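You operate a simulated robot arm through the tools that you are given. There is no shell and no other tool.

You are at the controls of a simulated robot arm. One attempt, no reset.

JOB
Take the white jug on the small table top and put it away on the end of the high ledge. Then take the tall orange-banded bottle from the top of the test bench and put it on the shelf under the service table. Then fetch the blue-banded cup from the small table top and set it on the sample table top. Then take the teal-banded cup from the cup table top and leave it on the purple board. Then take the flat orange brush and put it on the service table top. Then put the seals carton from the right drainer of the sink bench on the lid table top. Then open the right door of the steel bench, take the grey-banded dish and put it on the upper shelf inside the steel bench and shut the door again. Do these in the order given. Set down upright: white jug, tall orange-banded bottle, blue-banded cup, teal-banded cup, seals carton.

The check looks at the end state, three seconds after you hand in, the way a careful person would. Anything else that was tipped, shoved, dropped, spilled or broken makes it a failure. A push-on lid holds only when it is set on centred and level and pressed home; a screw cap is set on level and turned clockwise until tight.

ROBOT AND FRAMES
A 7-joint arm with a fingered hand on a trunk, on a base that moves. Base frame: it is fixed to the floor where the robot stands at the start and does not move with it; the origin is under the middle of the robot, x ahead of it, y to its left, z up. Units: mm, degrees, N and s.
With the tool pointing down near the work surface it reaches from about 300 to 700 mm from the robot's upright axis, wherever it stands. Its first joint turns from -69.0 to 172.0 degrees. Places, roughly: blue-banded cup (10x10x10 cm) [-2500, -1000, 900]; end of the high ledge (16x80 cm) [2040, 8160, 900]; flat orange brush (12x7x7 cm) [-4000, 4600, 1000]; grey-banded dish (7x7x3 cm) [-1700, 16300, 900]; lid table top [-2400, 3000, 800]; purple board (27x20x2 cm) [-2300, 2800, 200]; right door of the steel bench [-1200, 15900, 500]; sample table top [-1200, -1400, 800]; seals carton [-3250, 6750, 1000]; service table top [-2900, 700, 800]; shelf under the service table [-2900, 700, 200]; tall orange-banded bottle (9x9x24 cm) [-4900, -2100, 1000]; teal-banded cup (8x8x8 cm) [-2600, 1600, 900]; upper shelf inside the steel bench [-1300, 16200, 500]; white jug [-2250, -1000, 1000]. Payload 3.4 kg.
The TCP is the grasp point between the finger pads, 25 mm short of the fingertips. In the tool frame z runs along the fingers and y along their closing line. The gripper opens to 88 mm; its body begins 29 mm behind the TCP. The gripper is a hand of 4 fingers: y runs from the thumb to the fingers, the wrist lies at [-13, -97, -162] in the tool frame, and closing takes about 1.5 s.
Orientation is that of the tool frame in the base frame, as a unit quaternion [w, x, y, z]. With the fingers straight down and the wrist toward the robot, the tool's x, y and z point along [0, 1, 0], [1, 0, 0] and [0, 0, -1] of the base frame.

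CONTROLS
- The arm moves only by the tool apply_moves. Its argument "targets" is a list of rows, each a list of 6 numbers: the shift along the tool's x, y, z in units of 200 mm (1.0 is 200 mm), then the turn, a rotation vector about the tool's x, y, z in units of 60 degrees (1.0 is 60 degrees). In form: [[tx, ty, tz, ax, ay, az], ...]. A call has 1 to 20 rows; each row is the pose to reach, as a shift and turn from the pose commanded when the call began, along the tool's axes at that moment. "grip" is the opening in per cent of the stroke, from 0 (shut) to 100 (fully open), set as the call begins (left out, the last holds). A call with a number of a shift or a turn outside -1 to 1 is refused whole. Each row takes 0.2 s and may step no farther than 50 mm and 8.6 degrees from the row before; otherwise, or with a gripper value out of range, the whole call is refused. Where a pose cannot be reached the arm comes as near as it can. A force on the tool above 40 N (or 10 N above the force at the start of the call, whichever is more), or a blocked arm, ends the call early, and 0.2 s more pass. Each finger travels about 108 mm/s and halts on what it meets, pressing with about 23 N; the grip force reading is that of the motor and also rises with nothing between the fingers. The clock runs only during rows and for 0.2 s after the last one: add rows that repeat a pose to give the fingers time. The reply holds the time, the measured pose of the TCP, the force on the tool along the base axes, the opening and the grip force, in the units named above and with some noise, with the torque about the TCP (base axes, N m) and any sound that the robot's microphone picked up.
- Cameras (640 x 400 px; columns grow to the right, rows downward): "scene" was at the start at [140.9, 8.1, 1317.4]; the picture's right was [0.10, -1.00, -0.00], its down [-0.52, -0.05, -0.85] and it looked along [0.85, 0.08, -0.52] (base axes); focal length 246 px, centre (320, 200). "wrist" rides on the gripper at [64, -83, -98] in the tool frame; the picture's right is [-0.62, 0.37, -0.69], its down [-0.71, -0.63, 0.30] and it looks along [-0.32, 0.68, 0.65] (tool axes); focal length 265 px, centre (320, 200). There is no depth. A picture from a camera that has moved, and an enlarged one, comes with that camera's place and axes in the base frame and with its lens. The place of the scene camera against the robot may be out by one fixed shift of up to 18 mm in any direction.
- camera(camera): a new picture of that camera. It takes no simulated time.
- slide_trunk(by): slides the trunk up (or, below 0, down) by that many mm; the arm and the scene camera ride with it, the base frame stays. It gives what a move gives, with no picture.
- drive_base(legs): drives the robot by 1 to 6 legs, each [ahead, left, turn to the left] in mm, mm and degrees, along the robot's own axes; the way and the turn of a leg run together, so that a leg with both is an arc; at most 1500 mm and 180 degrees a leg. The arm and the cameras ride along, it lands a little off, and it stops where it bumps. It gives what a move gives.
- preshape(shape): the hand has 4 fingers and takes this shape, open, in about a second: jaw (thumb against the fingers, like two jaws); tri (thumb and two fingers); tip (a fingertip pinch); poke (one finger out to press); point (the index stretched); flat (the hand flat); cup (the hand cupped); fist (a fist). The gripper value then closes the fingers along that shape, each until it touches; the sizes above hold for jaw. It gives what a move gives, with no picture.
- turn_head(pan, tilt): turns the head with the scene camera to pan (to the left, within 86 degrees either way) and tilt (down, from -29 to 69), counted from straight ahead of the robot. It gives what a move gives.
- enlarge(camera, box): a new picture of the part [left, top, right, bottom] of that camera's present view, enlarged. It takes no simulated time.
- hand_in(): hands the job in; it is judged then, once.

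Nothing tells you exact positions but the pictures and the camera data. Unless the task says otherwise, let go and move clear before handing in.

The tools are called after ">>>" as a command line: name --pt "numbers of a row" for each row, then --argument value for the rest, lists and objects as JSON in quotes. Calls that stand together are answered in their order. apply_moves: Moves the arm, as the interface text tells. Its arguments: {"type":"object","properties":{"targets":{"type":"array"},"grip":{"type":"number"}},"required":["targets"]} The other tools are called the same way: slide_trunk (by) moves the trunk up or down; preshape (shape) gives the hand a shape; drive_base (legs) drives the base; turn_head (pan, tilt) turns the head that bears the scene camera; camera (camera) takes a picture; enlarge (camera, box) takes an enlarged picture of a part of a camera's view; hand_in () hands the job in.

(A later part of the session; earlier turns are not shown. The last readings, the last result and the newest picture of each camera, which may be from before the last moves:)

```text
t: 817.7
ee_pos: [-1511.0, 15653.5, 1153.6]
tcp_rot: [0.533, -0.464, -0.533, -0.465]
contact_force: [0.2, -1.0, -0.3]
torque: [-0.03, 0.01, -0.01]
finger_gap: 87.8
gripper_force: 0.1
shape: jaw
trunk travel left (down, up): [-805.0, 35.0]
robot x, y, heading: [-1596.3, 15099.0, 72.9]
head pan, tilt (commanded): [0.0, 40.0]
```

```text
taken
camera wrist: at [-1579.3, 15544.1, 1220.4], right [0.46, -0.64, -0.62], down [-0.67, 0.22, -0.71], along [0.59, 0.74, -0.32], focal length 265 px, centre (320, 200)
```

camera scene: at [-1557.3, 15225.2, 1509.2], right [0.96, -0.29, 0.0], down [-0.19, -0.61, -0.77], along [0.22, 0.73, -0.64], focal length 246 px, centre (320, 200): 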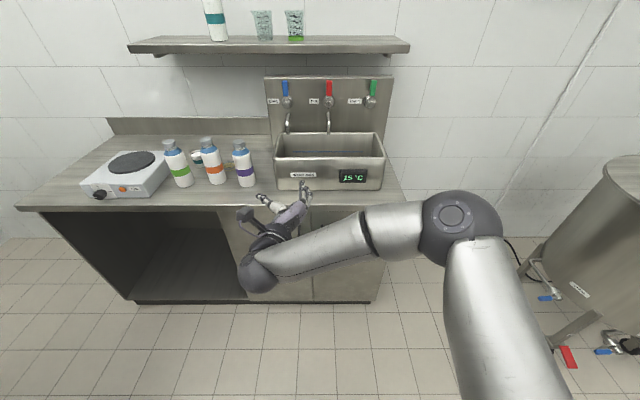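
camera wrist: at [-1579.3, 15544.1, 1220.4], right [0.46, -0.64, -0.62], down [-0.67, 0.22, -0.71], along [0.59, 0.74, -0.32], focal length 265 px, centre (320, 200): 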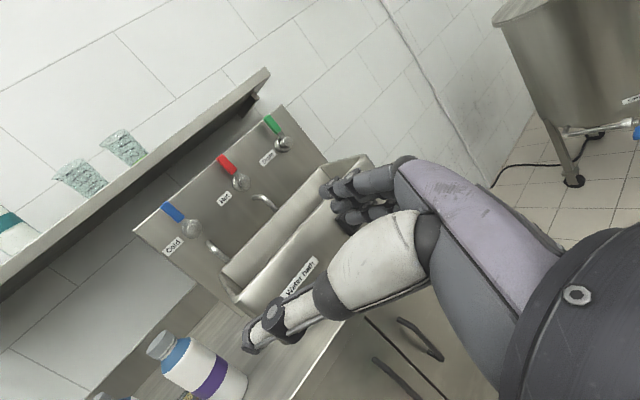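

The wrist camera sees the two bar handles. I lower the trunk to handle height while still well in front of the bench.

>>> slide_trunk --by -400

>>> slide_trunk --by -70

>>> camera --camera "scene"

>>> camera --camera "wrist"

```text
t: 821.5
ee_pos: [-1510.3, 15652.6, 754.4]
tcp_rot: [-0.533, 0.464, 0.534, 0.464]
contact_force: [-0.3, 0.4, 0.0]
torque: [0.0, 0.0, 0.02]
finger_gap: 88.0
gripper_force: 0.0
shape: jaw
trunk travel left (down, up): [-405.0, 435.0]
robot x, y, heading: [-1602.7, 15096.7, 73.0]
head pan, tilt (commanded): [0.0, 40.0]
```

```text
t: 822.6
ee_pos: [-1511.6, 15652.1, 687.0]
tcp_rot: [0.533, -0.465, -0.532, -0.465]
contact_force: [-0.1, 0.0, 0.3]
torque: [0.01, -0.02, 0.01]
finger_gap: 88.1
gripper_force: 0.0
shape: jaw
trunk travel left (down, up): [-335.0, 505.0]
robot x, y, heading: [-1598.7, 15096.4, 72.9]
head pan, tilt (commanded): [0.0, 40.0]
```

```text
taken
camera scene: at [-1557.4, 15225.1, 1039.1], right [0.96, -0.29, 0.0], down [-0.19, -0.61, -0.77], along [0.22, 0.73, -0.64], focal length 246 px, centre (320, 200)
```

scene: 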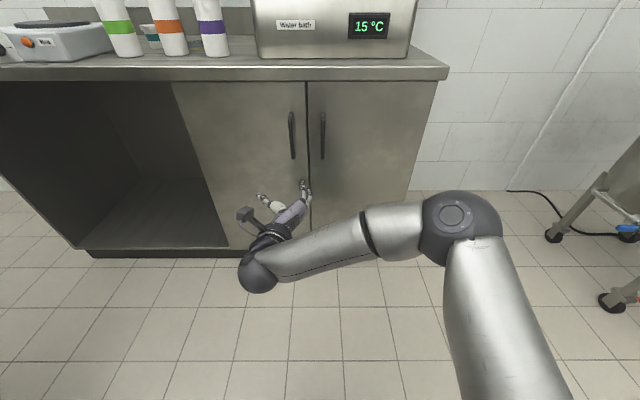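

```text
taken
camera wrist: at [-1579.3, 15544.1, 750.5], right [0.46, -0.64, -0.62], down [-0.67, 0.22, -0.71], along [0.59, 0.74, -0.32], focal length 265 px, centre (320, 200)
```

wrist: 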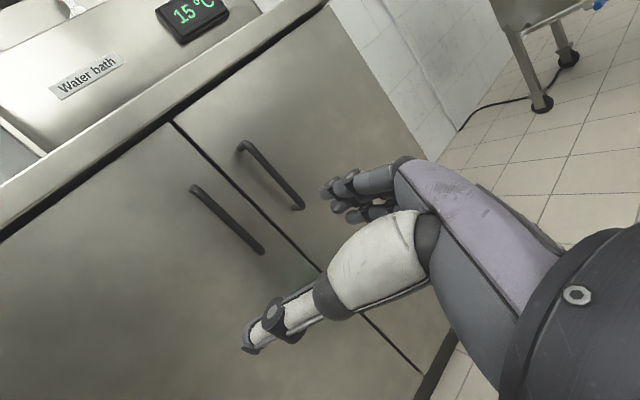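

Right door handle measured at ≈[-1326, 15925], z 605–751. My tool axis is yawed 25° off; I correct that and drive closer.

>>> apply_moves --pt "0 0 0 -0.13 0 0" --pt "0 0 0 -0.26 0 0" --pt "0 0 0 -0.39 0 0" --pt "0 0 0 -0.425 0 0" --pt "0 0 0 -0.425 0 0"

>>> drive_base --legs '[[200, -17, 0]]'

>>> camera --camera "scene"

>>> camera --camera "wrist"

```text
t: 823.8
ee_pos: [-1510.9, 15652.5, 686.6]
tcp_rot: [-0.418, 0.571, 0.417, 0.571]
contact_force: [-0.8, -0.4, -0.4]
torque: [0.0, -0.02, -0.01]
finger_gap: 88.2
gripper_force: 0.0
shape: jaw
trunk travel left (down, up): [-335.0, 505.0]
robot x, y, heading: [-1596.6, 15097.1, 73.3]
head pan, tilt (commanded): [0.0, 40.0]
```

```text
t: 825.5
ee_pos: [-1433.5, 15843.1, 685.7]
tcp_rot: [-0.417, 0.571, 0.416, 0.571]
contact_force: [0.1, 0.5, -0.2]
torque: [-0.01, 0.03, 0.0]
finger_gap: 88.3
gripper_force: 0.1
shape: jaw
trunk travel left (down, up): [-335.0, 505.0]
robot x, y, heading: [-1521.4, 15290.1, 73.1]
head pan, tilt (commanded): [0.0, 40.0]
```

```text
taken
camera scene: at [-1480.3, 15416.4, 1039.1], right [0.96, -0.29, 0.0], down [-0.19, -0.61, -0.77], along [0.23, 0.73, -0.64], focal length 246 px, centre (320, 200)
```

scene: 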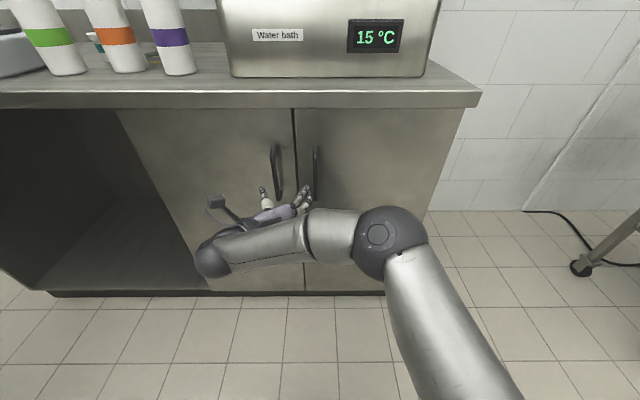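

```text
taken
camera wrist: at [-1541.6, 15775.4, 750.9], right [0.14, -0.77, -0.62], down [-0.51, 0.48, -0.71], along [0.85, 0.41, -0.32], focal length 265 px, centre (320, 200)
```

wrist: 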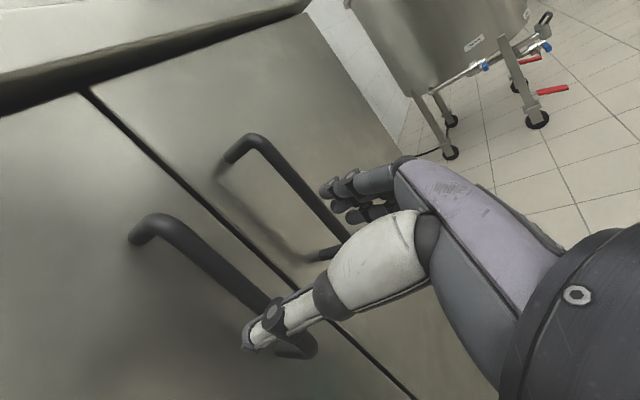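

The tool is square to the doors. I move right to line up with the right-hand handle.

>>> apply_moves --pt "0 0.2 0 0 0 0" --pt "0 0.41 0 0 0 0" --pt "0 0.41 0 0 0 0"

>>> camera --camera "wrist"

>>> enlarge --camera "scene" --box '[220, 110, 420, 250]'

```text
t: 826.2
ee_pos: [-1350.9, 15818.5, 686.8]
tcp_rot: [-0.417, 0.572, 0.416, 0.571]
contact_force: [0.9, 0.1, 0.0]
torque: [-0.01, 0.01, -0.03]
finger_gap: 88.0
gripper_force: 0.0
shape: jaw
trunk travel left (down, up): [-335.0, 505.0]
robot x, y, heading: [-1521.1, 15286.0, 72.7]
head pan, tilt (commanded): [0.0, 40.0]
```

```text
taken
camera wrist: at [-1461.0, 15750.2, 752.1], right [0.14, -0.77, -0.62], down [-0.51, 0.48, -0.71], along [0.85, 0.41, -0.33], focal length 265 px, centre (320, 200)
```

wrist: 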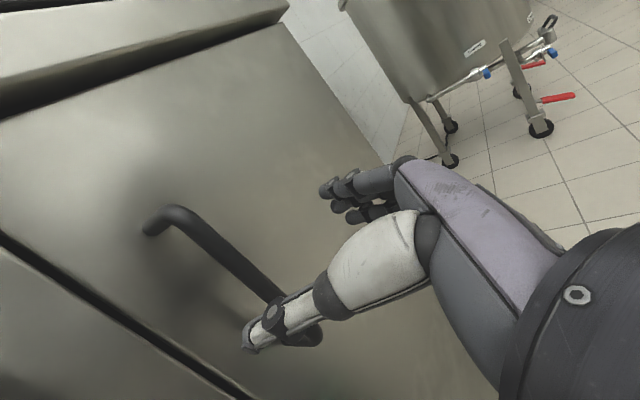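

```text
2.86 times, centred on (320, 180) of scene
camera zoom: at [-1480.2, 15416.2, 1039.2], right [0.96, -0.29, 0.0], down [-0.19, -0.61, -0.77], along [0.23, 0.73, -0.64], focal length 703 px, centre (320, 257)
```

zoom: 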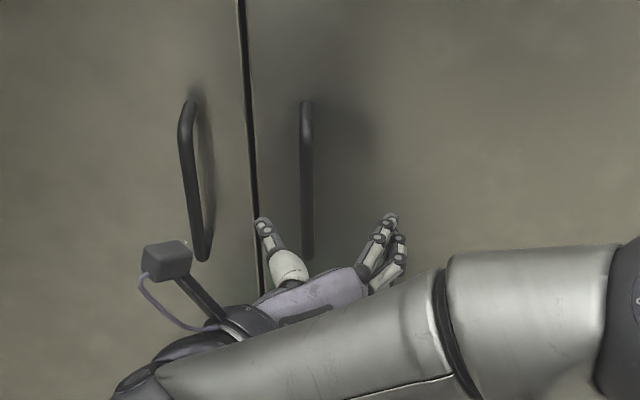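

The bar is about 15 mm left and 80 mm ahead of the grasp point. I correct and move in around it.

>>> apply_moves --pt "0 -0.075 0 0 0 0" --pt "0 -0.075 0.15 0 0 0" --pt "0 -0.075 0.28 0 0 0" --pt "0 -0.075 0.28 0 0 0"

>>> camera --camera "wrist"

>>> enlarge --camera "scene" --box '[220, 110, 420, 250]'

```text
t: 827.2
ee_pos: [-1351.8, 15877.9, 686.0]
tcp_rot: [-0.418, 0.571, 0.417, 0.571]
contact_force: [0.3, -0.1, 0.8]
torque: [0.01, 0.0, -0.01]
finger_gap: 87.7
gripper_force: 0.0
shape: jaw
trunk travel left (down, up): [-335.0, 505.0]
robot x, y, heading: [-1519.4, 15283.5, 73.0]
head pan, tilt (commanded): [0.0, 40.0]
```

```text
taken
camera wrist: at [-1460.1, 15809.8, 751.6], right [0.14, -0.77, -0.62], down [-0.51, 0.48, -0.71], along [0.85, 0.41, -0.32], focal length 265 px, centre (320, 200)
```

wrist: 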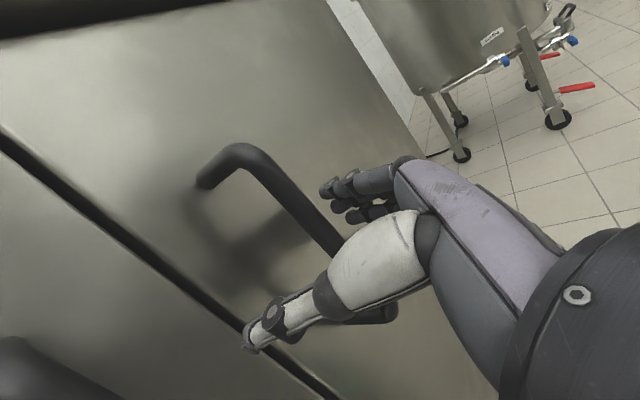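

```text
2.86 times, centred on (320, 180) of scene
camera zoom: at [-1480.3, 15416.3, 1039.1], right [0.96, -0.29, 0.0], down [-0.19, -0.61, -0.77], along [0.23, 0.73, -0.64], focal length 703 px, centre (320, 257)
```

zoom: 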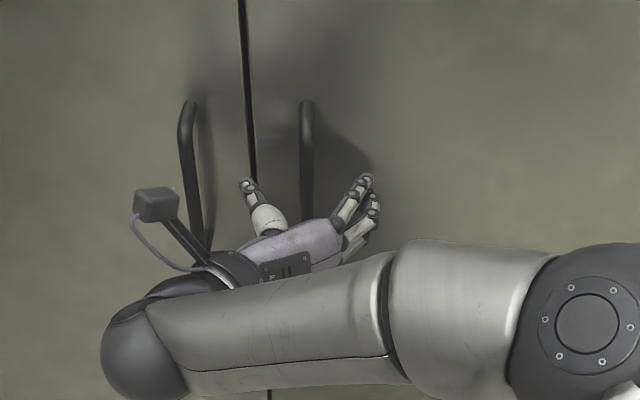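

The bar is at the grasp point. I close on it and pull the first few degrees along the door's arc (hinge ≈[-1030, 15821]).

>>> apply_moves --pt "0 0 0 0 0 0" --pt "0 0 0 0 0 0" --pt "0 0 0 0 0 0" --pt "0 0 0 0 0 0" --pt "0 0 0 0 0 0" --pt "0 0 0 0 0 0" --pt "0 0 0 0 0 0" --pt "0 0 0 0 0 0" --grip 0

>>> apply_moves --pt "0 0.012 -0.07 0.04 0 0" --pt "0 0.026 -0.139 0.083 0 0" --pt "0 0.026 -0.139 0.083 0 0"

>>> camera --camera "wrist"

>>> camera --camera "scene"

```text
t: 829.0
ee_pos: [-1351.3, 15877.9, 687.1]
tcp_rot: [-0.417, 0.571, 0.417, 0.571]
contact_force: [-4.7, 1.9, 0.8]
torque: [-0.01, -0.03, -0.04]
finger_gap: 0.0
gripper_force: 22.9
shape: jaw
trunk travel left (down, up): [-335.0, 505.0]
robot x, y, heading: [-1517.7, 15288.2, 72.9]
head pan, tilt (commanded): [0.0, 40.0]
```

```text
t: 829.9
ee_pos: [-1355.0, 15849.5, 685.7]
tcp_rot: [-0.441, 0.552, 0.441, 0.553]
contact_force: [-4.9, 1.5, 3.6]
torque: [0.02, 0.04, -0.01]
finger_gap: 0.0
gripper_force: 23.3
shape: jaw
trunk travel left (down, up): [-335.0, 505.0]
robot x, y, heading: [-1522.6, 15288.6, 73.0]
head pan, tilt (commanded): [0.0, 40.0]
```

```text
taken
camera wrist: at [-1457.9, 15771.4, 750.9], right [0.21, -0.76, -0.62], down [-0.55, 0.44, -0.71], along [0.81, 0.49, -0.32], focal length 265 px, centre (320, 200)
```

wrist: 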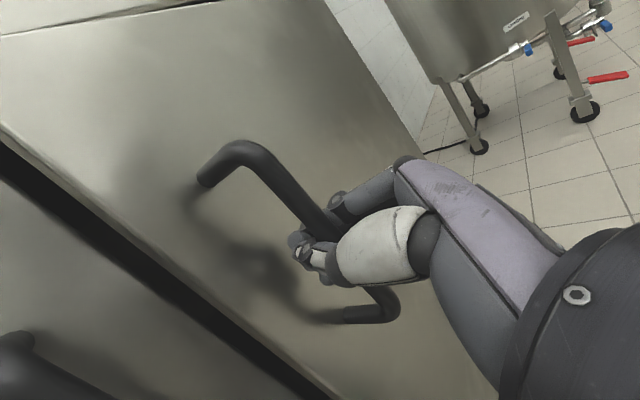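

```text
taken
camera scene: at [-1481.1, 15415.8, 1039.3], right [0.96, -0.29, 0.0], down [-0.19, -0.61, -0.77], along [0.23, 0.73, -0.64], focal length 246 px, centre (320, 200)
```

scene: 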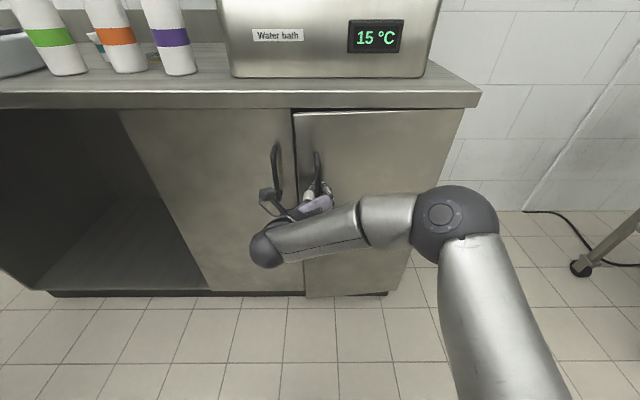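

The door is moving with the hand. Continuing the pull along the arc to about 35°.

>>> apply_moves --pt "0 0.023 -0.138 0.083 0 0" --pt "0 0.06 -0.275 0.167 0 0" --pt "0 0.107 -0.408 0.25 0 0" --pt "0 0.167 -0.537 0.333 0 0" --pt "0 0.237 -0.659 0.417 0 0" --pt "0 0.317 -0.774 0.5 0 0" --pt "0 0.317 -0.774 0.5 0 0"

>>> camera --camera "wrist"

>>> camera --camera "scene"

```text
t: 831.5
ee_pos: [-1335.5, 15716.1, 678.8]
tcp_rot: [0.57, -0.419, -0.569, -0.419]
contact_force: [-7.7, -3.4, 0.4]
torque: [-0.02, -0.01, -0.15]
finger_gap: 0.0
gripper_force: 23.3
shape: jaw
out of reach, approached as far as the arm can: row 6, 7
trunk travel left (down, up): [-335.0, 505.0]
robot x, y, heading: [-1521.0, 15287.8, 73.1]
head pan, tilt (commanded): [0.0, 40.0]
```

```text
taken
camera wrist: at [-1384.8, 15597.9, 744.8], right [0.56, -0.55, -0.62], down [-0.69, 0.1, -0.71], along [0.46, 0.83, -0.32], focal length 265 px, centre (320, 200)
```

wrist: 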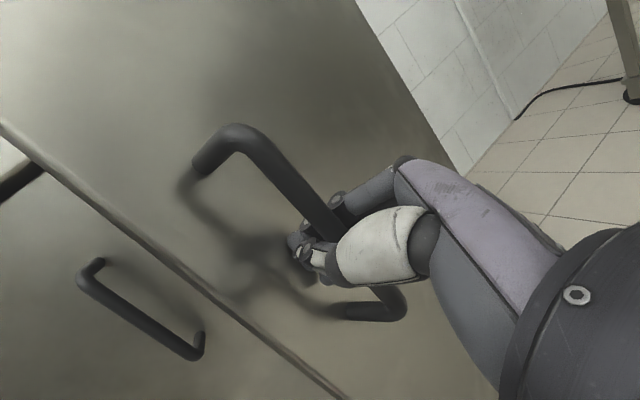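

```text
taken
camera scene: at [-1481.5, 15415.7, 1039.2], right [0.96, -0.29, 0.0], down [-0.19, -0.61, -0.77], along [0.23, 0.73, -0.64], focal length 246 px, centre (320, 200)
```

scene: 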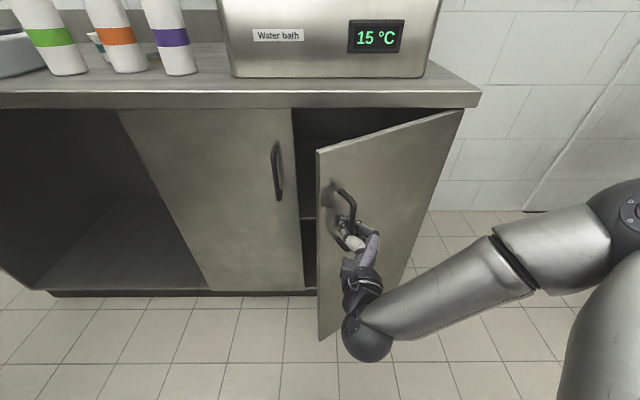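

The door is open about 33°. I release the bar and back the base away along the door's normal, then I'll push the door further open from the inside.

>>> apply_moves --pt "0 0 0 0 0 0" --pt "0 0 0 0 0 0" --pt "0 0 0 0 0 0" --pt "0 0 0 0 0 0" --pt "0 0 0 0 0 0" --pt "0 0 0 0 0 0" --grip 100

>>> drive_base --legs '[[-110, -72, 0]]'

>>> camera --camera "scene"

>>> camera --camera "wrist"

```text
t: 832.9
ee_pos: [-1333.8, 15717.3, 679.6]
tcp_rot: [-0.569, 0.419, 0.569, 0.42]
contact_force: [0.3, -0.3, -0.6]
torque: [0.04, 0.02, 0.0]
finger_gap: 87.5
gripper_force: 0.0
shape: jaw
trunk travel left (down, up): [-335.0, 505.0]
robot x, y, heading: [-1521.8, 15291.4, 72.8]
head pan, tilt (commanded): [0.0, 40.0]
```

```text
t: 834.1
ee_pos: [-1296.6, 15593.3, 679.4]
tcp_rot: [0.57, -0.42, -0.569, -0.42]
contact_force: [-0.1, -0.6, 0.2]
torque: [0.0, 0.0, 0.0]
finger_gap: 87.8
gripper_force: 0.0
shape: jaw
trunk travel left (down, up): [-335.0, 505.0]
robot x, y, heading: [-1482.5, 15162.8, 72.8]
head pan, tilt (commanded): [0.0, 40.0]
```

```text
taken
camera scene: at [-1443.1, 15292.3, 1039.2], right [0.96, -0.3, 0.0], down [-0.19, -0.61, -0.77], along [0.23, 0.73, -0.64], focal length 246 px, centre (320, 200)
```

scene: 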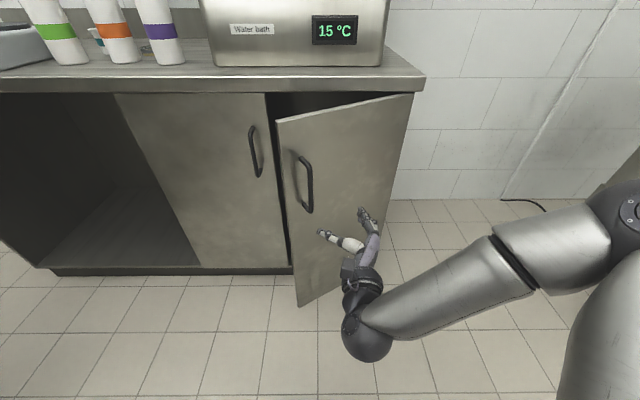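

```text
taken
camera wrist: at [-1346.3, 15474.5, 744.8], right [0.56, -0.55, -0.62], down [-0.69, 0.11, -0.71], along [0.46, 0.83, -0.32], focal length 265 px, centre (320, 200)
```

wrist: 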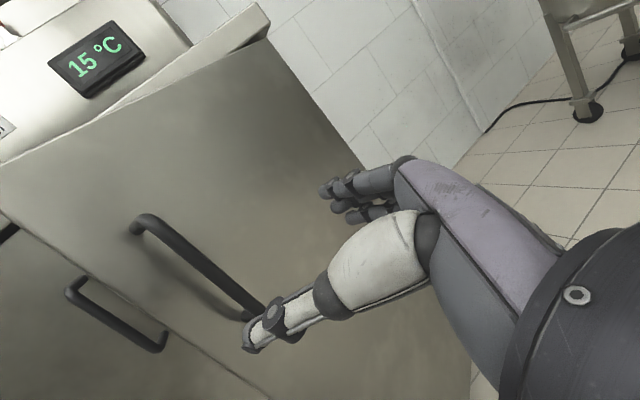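

The door stays open at about 27°. I form a pointing hand to push the door edge from the inside and check its geometry.

>>> preshape --shape "point"

>>> apply_moves --pt "0 0 0 -0.13 0 0" --pt "0 0 0 -0.26 0 0" --pt "0 0 0 -0.39 0 0" --pt "0 0 0 -0.52 0 0" --pt "0 0 0 -0.583 0 0" --pt "0 0 0 -0.583 0 0"

>>> camera --camera "wrist"

>>> enlarge --camera "scene" --box '[230, 150, 470, 350]'

```text
t: 835.0
ee_pos: [-1296.1, 15593.2, 680.0]
tcp_rot: [0.569, -0.421, -0.569, -0.42]
contact_force: [-0.7, -0.3, -0.8]
torque: [0.02, 0.01, 0.01]
finger_gap: 80.8
gripper_force: 0.0
shape: point
trunk travel left (down, up): [-335.0, 505.0]
robot x, y, heading: [-1486.0, 15158.9, 72.9]
head pan, tilt (commanded): [0.0, 40.0]
```

```text
t: 836.4
ee_pos: [-1297.0, 15592.5, 680.1]
tcp_rot: [-0.418, 0.572, 0.415, 0.572]
contact_force: [-0.4, 0.1, -0.2]
torque: [-0.02, 0.02, 0.03]
finger_gap: 80.5
gripper_force: 0.0
shape: point
trunk travel left (down, up): [-335.0, 505.0]
robot x, y, heading: [-1481.3, 15162.3, 73.0]
head pan, tilt (commanded): [0.0, 40.0]
```

```text
taken
camera wrist: at [-1405.5, 15524.9, 744.9], right [0.14, -0.77, -0.62], down [-0.51, 0.48, -0.71], along [0.85, 0.41, -0.32], focal length 265 px, centre (320, 200)
```

wrist: 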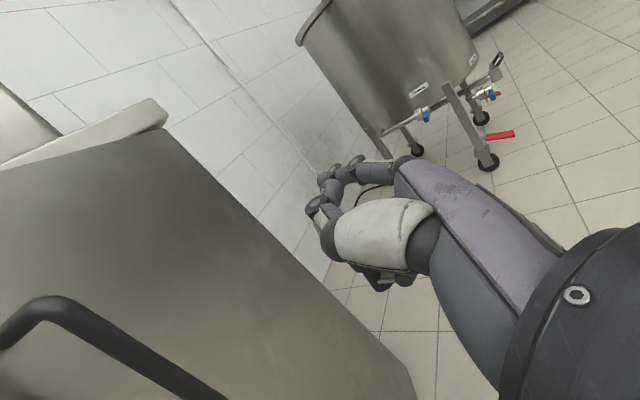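

```text
2.00 times, centred on (350, 250) of scene
camera zoom: at [-1443.1, 15292.5, 1039.2], right [0.96, -0.3, 0.0], down [-0.19, -0.61, -0.77], along [0.23, 0.73, -0.64], focal length 492 px, centre (260, 100)
```

zoom: 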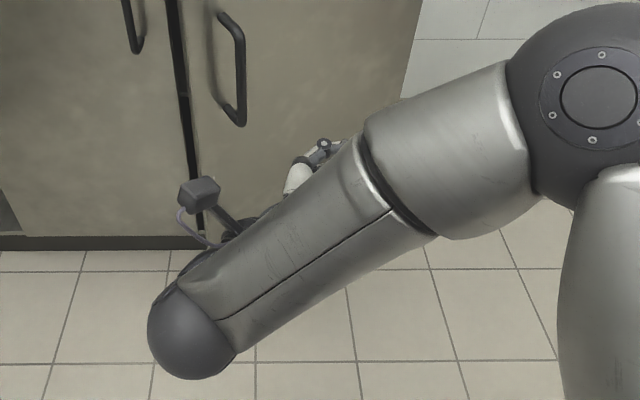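

I'll use the normal open hand: move left of the door edge, reach forward past it, and push it open with the fingers' side.

>>> preshape --shape "jaw"

>>> drive_base --legs '[[0, 205, 0], [135, 0, 0]]'

>>> camera --camera "scene"

>>> camera --camera "wrist"

```text
t: 837.3
ee_pos: [-1297.3, 15592.2, 678.4]
tcp_rot: [-0.416, 0.572, 0.416, 0.572]
contact_force: [0.5, 0.7, 1.5]
torque: [0.0, 0.0, 0.0]
finger_gap: 87.8
gripper_force: 0.0
shape: jaw
trunk travel left (down, up): [-335.0, 505.0]
robot x, y, heading: [-1484.9, 15163.2, 72.8]
head pan, tilt (commanded): [0.0, 40.0]
```

```text
t: 839.8
ee_pos: [-1451.8, 15777.3, 679.2]
tcp_rot: [-0.416, 0.573, 0.415, 0.572]
contact_force: [0.1, 0.6, 0.0]
torque: [0.02, 0.02, 0.01]
finger_gap: 87.7
gripper_force: 0.1
shape: jaw
trunk travel left (down, up): [-335.0, 505.0]
robot x, y, heading: [-1641.0, 15350.8, 72.5]
head pan, tilt (commanded): [0.0, 40.0]
```

```text
taken
camera scene: at [-1598.3, 15478.5, 1039.1], right [0.95, -0.3, 0.0], down [-0.19, -0.61, -0.77], along [0.23, 0.73, -0.64], focal length 246 px, centre (320, 200)
```

scene: 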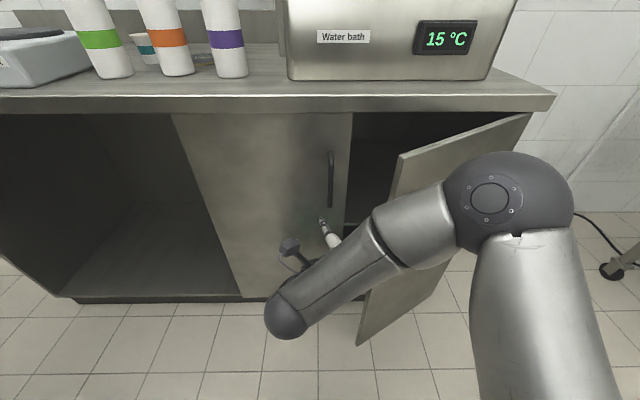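

```text
taken
camera wrist: at [-1559.7, 15710.7, 744.8], right [0.13, -0.77, -0.62], down [-0.51, 0.49, -0.71], along [0.85, 0.41, -0.32], focal length 265 px, centre (320, 200)
```

wrist: 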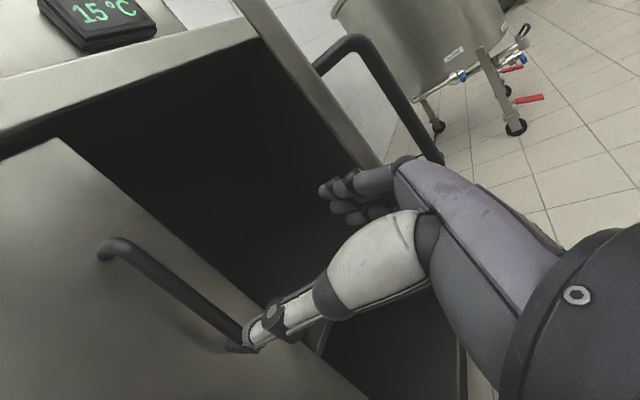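

The fingers are just inside the door's free edge. I push it open with the base, following the edge's arc.

>>> drive_base --legs '[[-60, -75, 0]]'

>>> camera --camera "scene"

>>> camera --camera "wrist"

```text
t: 841.0
ee_pos: [-1398.4, 15699.9, 679.9]
tcp_rot: [-0.416, 0.573, 0.414, 0.572]
contact_force: [0.0, 0.1, 0.9]
torque: [0.0, -0.01, -0.01]
finger_gap: 87.9
gripper_force: 0.0
shape: jaw
trunk travel left (down, up): [-335.0, 505.0]
robot x, y, heading: [-1584.8, 15272.2, 72.6]
head pan, tilt (commanded): [0.0, 40.0]
```

```text
taken
camera scene: at [-1545.2, 15399.6, 1039.2], right [0.95, -0.3, 0.0], down [-0.19, -0.61, -0.77], along [0.23, 0.73, -0.64], focal length 246 px, centre (320, 200)
```

scene: 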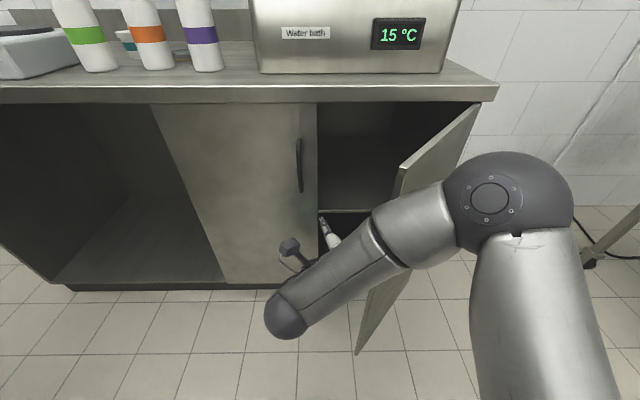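

```text
taken
camera wrist: at [-1506.7, 15631.8, 744.9], right [0.13, -0.77, -0.62], down [-0.51, 0.49, -0.71], along [0.85, 0.41, -0.32], focal length 265 px, centre (320, 200)
```

wrist: 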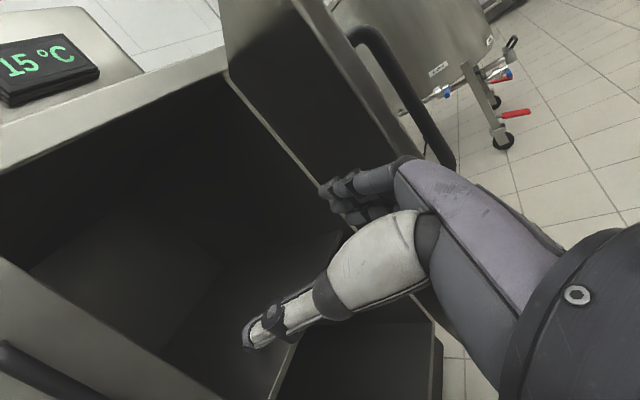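

It works; continuing.

>>> drive_base --legs '[[-65, -105, 0], [-30, -125, 0]]'

>>> camera --camera "scene"

>>> camera --camera "wrist"

```text
t: 843.1
ee_pos: [-1207.0, 15538.7, 680.0]
tcp_rot: [-0.415, 0.573, 0.415, 0.572]
contact_force: [-0.7, 0.0, 1.0]
torque: [0.02, 0.03, 0.03]
finger_gap: 87.5
gripper_force: 0.0
shape: jaw
trunk travel left (down, up): [-335.0, 505.0]
robot x, y, heading: [-1400.4, 15107.3, 72.9]
head pan, tilt (commanded): [0.0, 40.0]
```

```text
taken
camera scene: at [-1354.3, 15239.0, 1039.2], right [0.95, -0.3, 0.0], down [-0.19, -0.61, -0.77], along [0.23, 0.73, -0.64], focal length 246 px, centre (320, 200)
```

scene: 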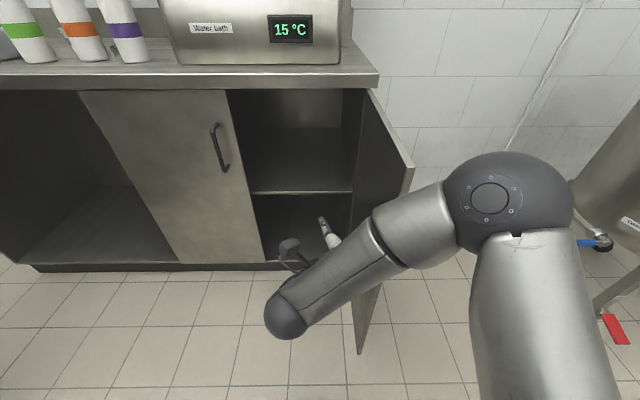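

```text
taken
camera wrist: at [-1315.8, 15471.2, 744.9], right [0.13, -0.77, -0.62], down [-0.51, 0.49, -0.71], along [0.85, 0.41, -0.32], focal length 265 px, centre (320, 200)
```

wrist: 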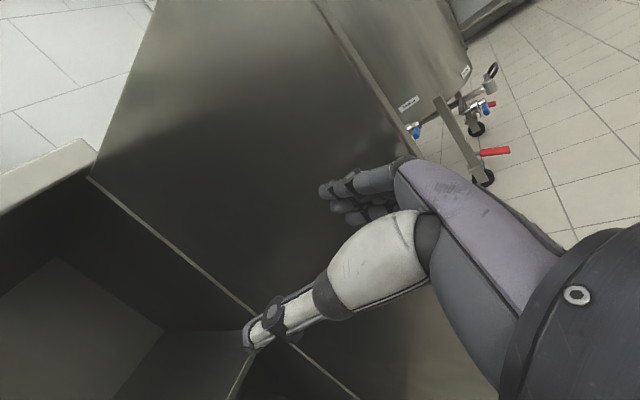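

The door is open about 90°. I push it a bit further for clearance.

>>> drive_base --legs '[[0, -110, 0]]'

>>> camera --camera "scene"

```text
t: 844.4
ee_pos: [-1115.4, 15507.7, 679.9]
tcp_rot: [-0.425, 0.568, 0.423, 0.564]
contact_force: [-17.6, 1.1, 1.2]
torque: [0.04, 0.08, 0.07]
finger_gap: 82.1
gripper_force: 0.1
shape: jaw
trunk travel left (down, up): [-335.0, 505.0]
robot x, y, heading: [-1291.7, 15078.6, 73.0]
head pan, tilt (commanded): [0.0, 40.0]
stopped in leg 1: the force on the tool passed its limit at 46 N (the readings are from after the stop); the commanded pose is now the measured one
```

```text
taken
camera scene: at [-1254.4, 15206.2, 1039.3], right [0.96, -0.3, 0.0], down [-0.19, -0.61, -0.77], along [0.23, 0.73, -0.64], focal length 246 px, centre (320, 200)
```

scene: 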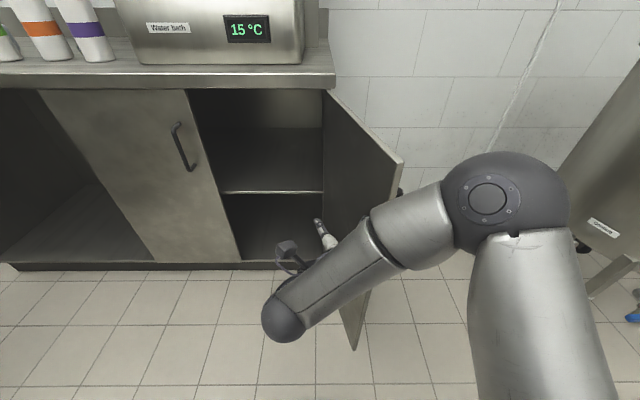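

The door is at its stop (~105°). I withdraw the hand to the left, raise the trunk and turn the hand down again for the dish.

>>> drive_base --legs '[[-40, 230, 0]]'

>>> slide_trunk --by 400

>>> slide_trunk --by 80

>>> apply_moves --pt "0 0 0 0.0722 -0.0722 -0.0722" --pt "0 0 0 0.1443 -0.1443 -0.1443" --pt "0 0 0 0.2165 -0.2165 -0.2165" --pt "0 0 0 0.2887 -0.2887 -0.2887" --pt "0 0 0 0.3608 -0.3608 -0.3608" --pt "0 0 0 0.433 -0.433 -0.433" --pt "0 0 0 0.5052 -0.5052 -0.5052" --pt "0 0 0 0.5774 -0.5774 -0.5774" --grip 100

>>> apply_moves --pt "0 0 0 0.0722 -0.0722 -0.0722" --pt "0 0 0 0.1443 -0.1443 -0.1443" --pt "0 0 0 0.2165 -0.2165 -0.2165" --pt "0 0 0 0.2887 -0.2887 -0.2887" --pt "0 0 0 0.3608 -0.3608 -0.3608" --pt "0 0 0 0.433 -0.433 -0.433" --pt "0 0 0 0.5052 -0.5052 -0.5052" --pt "0 0 0 0.5774 -0.5774 -0.5774" --pt "0 0 0 0.5774 -0.5774 -0.5774"

>>> camera --camera "scene"

>>> camera --camera "wrist"

```text
t: 846.1
ee_pos: [-1334.1, 15534.7, 679.2]
tcp_rot: [-0.422, 0.57, 0.419, 0.567]
contact_force: [-0.2, 1.1, -0.3]
torque: [-0.02, 0.03, 0.02]
finger_gap: 87.5
gripper_force: 0.1
shape: jaw
trunk travel left (down, up): [-335.0, 505.0]
robot x, y, heading: [-1520.6, 15109.1, 72.5]
head pan, tilt (commanded): [0.0, 40.0]
```

```text
t: 850.0
ee_pos: [-1334.5, 15535.1, 1079.2]
tcp_rot: [-0.421, 0.57, 0.419, 0.567]
contact_force: [0.1, -0.6, -0.4]
torque: [0.02, 0.0, 0.01]
finger_gap: 87.6
gripper_force: 0.0
shape: jaw
trunk travel left (down, up): [-735.0, 105.0]
robot x, y, heading: [-1522.3, 15107.8, 72.5]
head pan, tilt (commanded): [0.0, 40.0]
```

```text
t: 851.1
ee_pos: [-1334.4, 15535.7, 1158.8]
tcp_rot: [-0.423, 0.571, 0.42, 0.566]
contact_force: [-0.5, -0.4, -0.2]
torque: [-0.02, -0.01, 0.03]
finger_gap: 87.8
gripper_force: 0.1
shape: jaw
trunk travel left (down, up): [-815.0, 25.0]
robot x, y, heading: [-1517.2, 15105.1, 72.5]
head pan, tilt (commanded): [0.0, 40.0]
```

```text
t: 853.0
ee_pos: [-1334.4, 15532.4, 1159.7]
tcp_rot: [-0.244, 0.413, 0.814, 0.327]
contact_force: [-0.8, -1.1, -0.4]
torque: [0.02, 0.01, -0.02]
finger_gap: 87.8
gripper_force: 0.1
shape: jaw
trunk travel left (down, up): [-815.0, 25.0]
robot x, y, heading: [-1516.0, 15103.4, 72.3]
head pan, tilt (commanded): [0.0, 40.0]
```

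```text
t: 855.0
ee_pos: [-1335.5, 15534.6, 1160.2]
tcp_rot: [-0.003, 0.148, 0.989, -0.002]
contact_force: [-0.2, 0.0, 0.4]
torque: [0.01, 0.0, -0.01]
finger_gap: 87.7
gripper_force: 0.1
shape: jaw
trunk travel left (down, up): [-815.0, 25.0]
robot x, y, heading: [-1520.0, 15108.7, 72.4]
head pan, tilt (commanded): [0.0, 40.0]
```

```text
taken
camera scene: at [-1476.5, 15234.2, 1519.2], right [0.95, -0.3, 0.0], down [-0.19, -0.61, -0.77], along [0.23, 0.73, -0.64], focal length 246 px, centre (320, 200)
```

scene: 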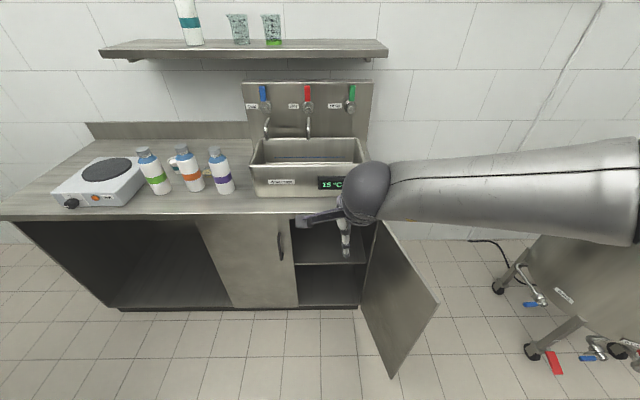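

```text
taken
camera wrist: at [-1418.5, 15474.0, 1259.5], right [0.7, 0.17, 0.69], down [0.5, -0.81, -0.31], along [0.51, 0.56, -0.66], focal length 265 px, centre (320, 200)
```

wrist: 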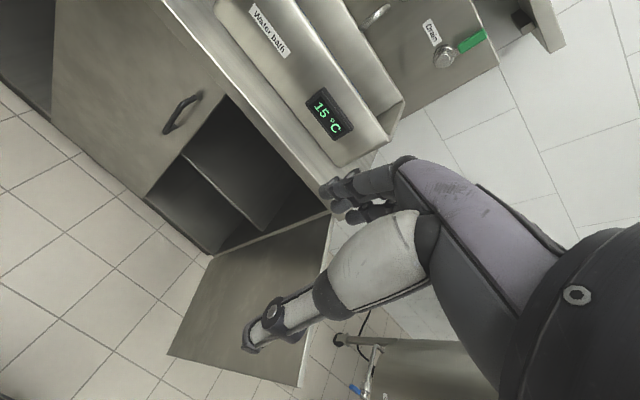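

The door stays open and the shelves are visible. Now to the dish behind the bottles: I drive to the left in front of it for a close look.

>>> drive_base --legs '[[0, 300, 0], [330, 120, 0]]'

>>> turn_head --pan 10 --tilt 40

>>> camera --camera "scene"

>>> camera --camera "wrist"

```text
t: 858.9
ee_pos: [-1636.6, 15978.7, 1158.6]
tcp_rot: [-0.003, 0.151, 0.989, 0.0]
contact_force: [-0.6, -0.1, 0.6]
torque: [0.0, 0.01, -0.02]
finger_gap: 87.6
gripper_force: 0.0
shape: jaw
trunk travel left (down, up): [-815.0, 25.0]
robot x, y, heading: [-1824.1, 15550.0, 72.3]
head pan, tilt (commanded): [0.0, 40.0]
```

```text
t: 859.6
ee_pos: [-1637.4, 15979.0, 1159.8]
tcp_rot: [-0.003, 0.151, 0.989, 0.0]
contact_force: [0.2, 0.1, -0.8]
torque: [0.01, 0.01, -0.01]
finger_gap: 87.6
gripper_force: 0.1
shape: jaw
trunk travel left (down, up): [-815.0, 25.0]
robot x, y, heading: [-1823.3, 15549.8, 72.1]
head pan, tilt (commanded): [10.0, 40.0]
```

```text
taken
camera scene: at [-1795.6, 15682.0, 1519.1], right [0.99, -0.14, 0.0], down [-0.09, -0.64, -0.77], along [0.1, 0.76, -0.64], focal length 246 px, centre (320, 200)
```

scene: 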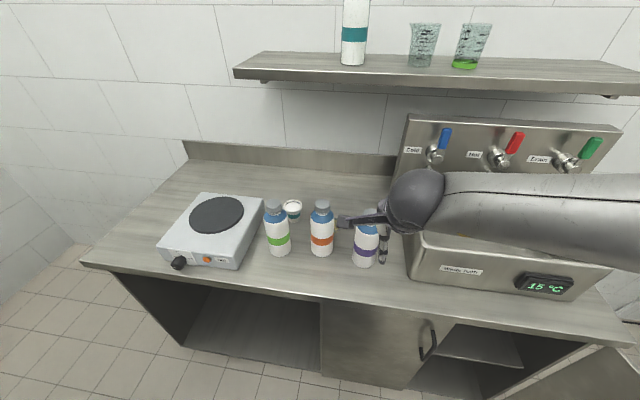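

```text
taken
camera wrist: at [-1721.8, 15917.9, 1259.2], right [0.71, 0.17, 0.69], down [0.49, -0.81, -0.31], along [0.51, 0.56, -0.66], focal length 265 px, centre (320, 200)
```

wrist: 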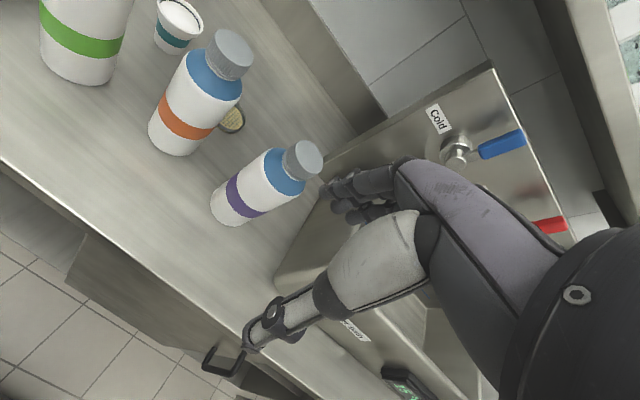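

Dish at ≈[-1656, 16294]; the bottles (tops at ~1058) stand 120 mm in front of it, so I'll bring the wrist in from the left side with the hand turned 88°, like for the carton. Moving the base closer first.

>>> drive_base --legs '[[150, 113, 0]]'

>>> apply_moves --pt "0 0 0 0 0 0.13" --pt "0 0 0 0 0 0.26" --pt "0 0 0 0 0 0.39" --pt "0 0 0 0 0 0.52" --pt "0 0 0 0 0 0.65" --pt "0 0 0 0 0 0.75"

>>> apply_moves --pt "0 0 0 0 0 0.13" --pt "0 0 0 0 0 0.26" --pt "0 0 0 0 0 0.39" --pt "0 0 0 0 0 0.52" --pt "0 0 0 0 0 0.65" --pt "0 0 0 0 0 0.72" --pt "0 0 0 0 0 0.72"

>>> camera --camera "scene"

>>> camera --camera "wrist"

```text
t: 861.2
ee_pos: [-1698.7, 16154.6, 1158.7]
tcp_rot: [-0.003, 0.15, 0.989, -0.001]
contact_force: [-1.0, 0.6, 0.1]
torque: [0.02, 0.02, -0.02]
finger_gap: 87.8
gripper_force: 0.0
shape: jaw
trunk travel left (down, up): [-815.0, 25.0]
robot x, y, heading: [-1885.6, 15724.7, 72.5]
head pan, tilt (commanded): [10.0, 40.0]
```

```text
t: 862.6
ee_pos: [-1697.8, 16154.8, 1159.4]
tcp_rot: [-0.002, 0.519, 0.855, -0.001]
contact_force: [-0.4, -0.2, -0.6]
torque: [-0.01, -0.01, -0.02]
finger_gap: 87.6
gripper_force: 0.0
shape: jaw
trunk travel left (down, up): [-815.0, 25.0]
robot x, y, heading: [-1884.1, 15726.7, 72.4]
head pan, tilt (commanded): [10.0, 40.0]
```

```text
t: 864.2
ee_pos: [-1698.0, 16154.5, 1159.6]
tcp_rot: [-0.001, 0.796, 0.605, -0.002]
contact_force: [0.1, 0.0, 0.4]
torque: [-0.04, 0.01, 0.01]
finger_gap: 87.5
gripper_force: 0.1
shape: jaw
trunk travel left (down, up): [-815.0, 25.0]
robot x, y, heading: [-1886.1, 15726.1, 72.4]
head pan, tilt (commanded): [10.0, 40.0]
```

```text
taken
camera scene: at [-1856.7, 15858.3, 1519.2], right [0.99, -0.13, 0.0], down [-0.09, -0.64, -0.77], along [0.1, 0.76, -0.64], focal length 246 px, centre (320, 200)
```

scene: 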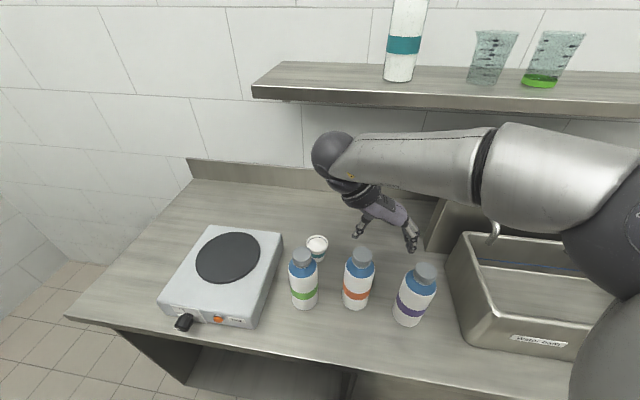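

```text
taken
camera wrist: at [-1760.0, 16238.9, 1259.5], right [0.19, -0.7, 0.69], down [-0.8, -0.52, -0.3], along [0.57, -0.5, -0.66], focal length 265 px, centre (320, 200)
```

wrist: 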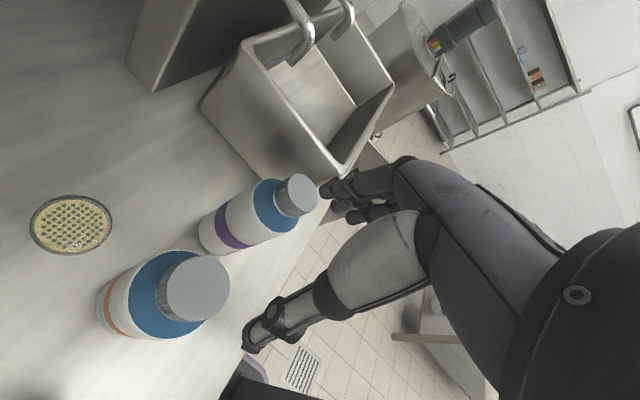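

Now the wrist camera clearly sees the dish (honeycomb content, grey rim) at ≈[-1668, 16273]. I extend over it at height and re-check.

>>> apply_moves --pt "0.2 0 0 0 0 0" --pt "0.4 -0.01 0 0 0 0" --pt "0.6 -0.016 0 0 0 0" --pt "0.652 -0.016 0 0 0 0" --pt "0.652 -0.016 0 0 0 0"

>>> camera --camera "wrist"

>>> camera --camera "scene"

```text
t: 865.4
ee_pos: [-1667.0, 16280.3, 1157.9]
tcp_rot: [-0.002, 0.795, 0.606, -0.003]
contact_force: [0.2, 0.1, -1.0]
torque: [0.02, -0.01, 0.03]
finger_gap: 87.5
gripper_force: 0.0
shape: jaw
trunk travel left (down, up): [-815.0, 25.0]
robot x, y, heading: [-1884.9, 15727.5, 72.2]
head pan, tilt (commanded): [10.0, 40.0]
```

```text
taken
camera wrist: at [-1728.5, 16364.9, 1258.1], right [0.2, -0.69, 0.69], down [-0.8, -0.52, -0.3], along [0.57, -0.49, -0.66], focal length 265 px, centre (320, 200)
```

wrist: 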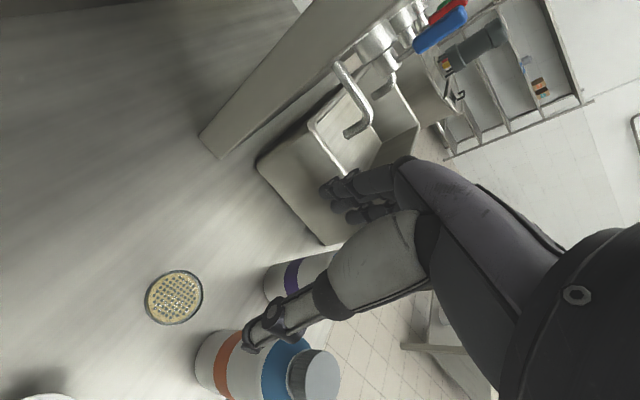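

```text
taken
camera scene: at [-1856.5, 15858.4, 1519.2], right [0.99, -0.13, 0.0], down [-0.09, -0.64, -0.77], along [0.1, 0.76, -0.64], focal length 246 px, centre (320, 200)
```

scene: 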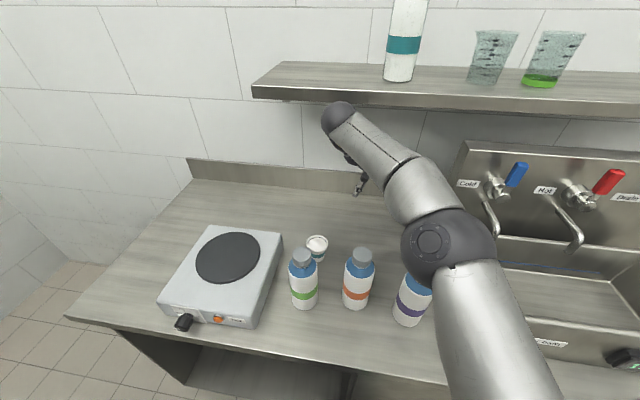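

The dish is nearly under the grasp point and the orange bottle is ~80 mm clear of the hand. Descending in stages.

>>> apply_moves --pt "-0.025 0 0.15 0 0 0" --pt "-0.025 0 0.35 0 0 0" --pt "-0.025 0 0.55 0 0 0" --pt "-0.025 0 0.7 0 0 0" --pt "-0.025 0 0.7 0 0 0"

>>> camera --camera "wrist"

>>> camera --camera "scene"

```text
t: 866.6
ee_pos: [-1668.3, 16276.2, 1021.2]
tcp_rot: [-0.001, 0.795, 0.606, -0.002]
contact_force: [0.1, 0.0, -0.3]
torque: [-0.03, -0.05, 0.0]
finger_gap: 87.5
gripper_force: 0.1
shape: jaw
trunk travel left (down, up): [-815.0, 25.0]
robot x, y, heading: [-1885.7, 15729.2, 72.3]
head pan, tilt (commanded): [10.0, 40.0]
```

```text
taken
camera wrist: at [-1729.9, 16360.4, 1120.5], right [0.19, -0.7, 0.69], down [-0.8, -0.52, -0.3], along [0.57, -0.49, -0.66], focal length 265 px, centre (320, 200)
```

wrist: 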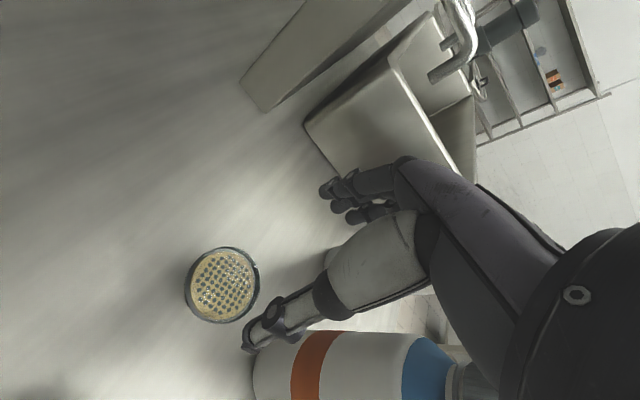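

```text
taken
camera scene: at [-1856.8, 15858.2, 1519.2], right [0.99, -0.13, 0.0], down [-0.09, -0.64, -0.77], along [0.1, 0.76, -0.64], focal length 246 px, centre (320, 200)
```

scene: 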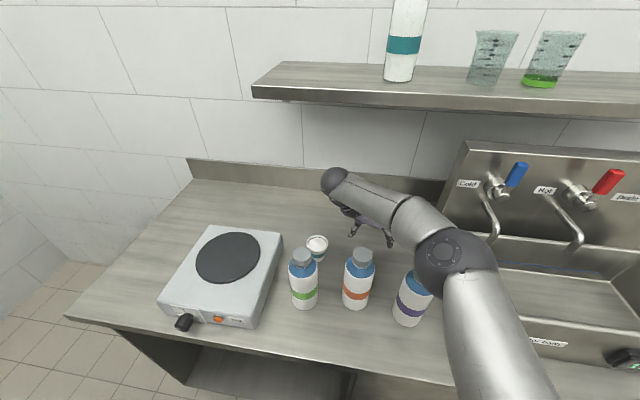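

>>> apply_moves --pt "-0.01 0 0.2 0 0 0" --pt "-0.02 0 0.4 0 0 0" --pt "-0.02 0 0.55 0 0 0" --pt "-0.02 0 0.61 0 0 0" --pt "-0.02 0 0.61 0 0 0"

>>> camera --camera "wrist"

>>> camera --camera "scene"

```text
t: 867.8
ee_pos: [-1672.7, 16270.3, 903.1]
tcp_rot: [-0.003, 0.795, 0.606, 0.003]
contact_force: [-3.0, 3.6, 31.0]
torque: [-0.56, -1.33, 0.05]
finger_gap: 86.0
gripper_force: 0.0
shape: jaw
trunk travel left (down, up): [-815.0, 25.0]
robot x, y, heading: [-1883.8, 15728.0, 72.2]
head pan, tilt (commanded): [10.0, 40.0]
```

```text
taken
camera wrist: at [-1734.5, 16353.9, 1002.6], right [0.19, -0.7, 0.69], down [-0.8, -0.52, -0.31], along [0.57, -0.49, -0.66], focal length 265 px, centre (320, 200)
```

wrist: 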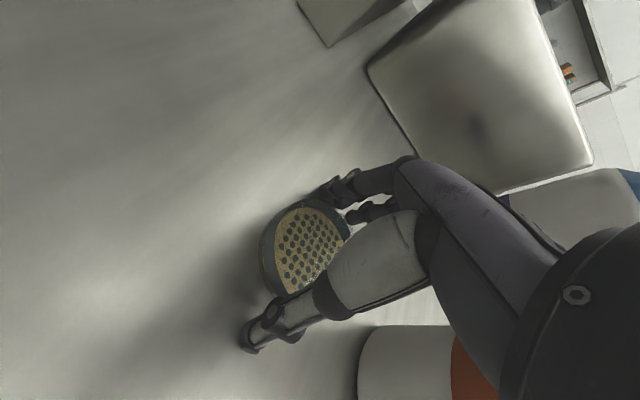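

```text
taken
camera scene: at [-1860.3, 15853.9, 1520.2], right [0.99, -0.13, 0.0], down [-0.08, -0.63, -0.77], along [0.1, 0.76, -0.64], focal length 246 px, centre (320, 200)
```

scene: 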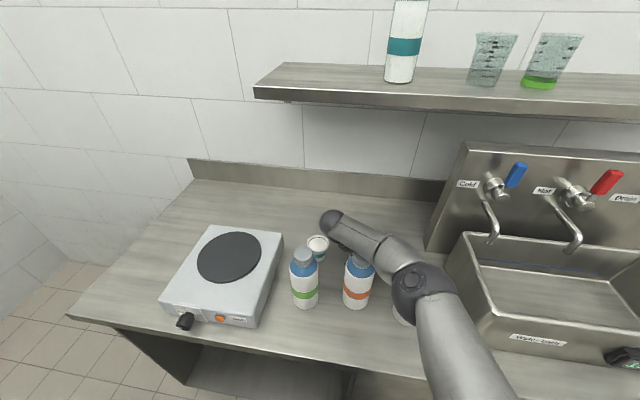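

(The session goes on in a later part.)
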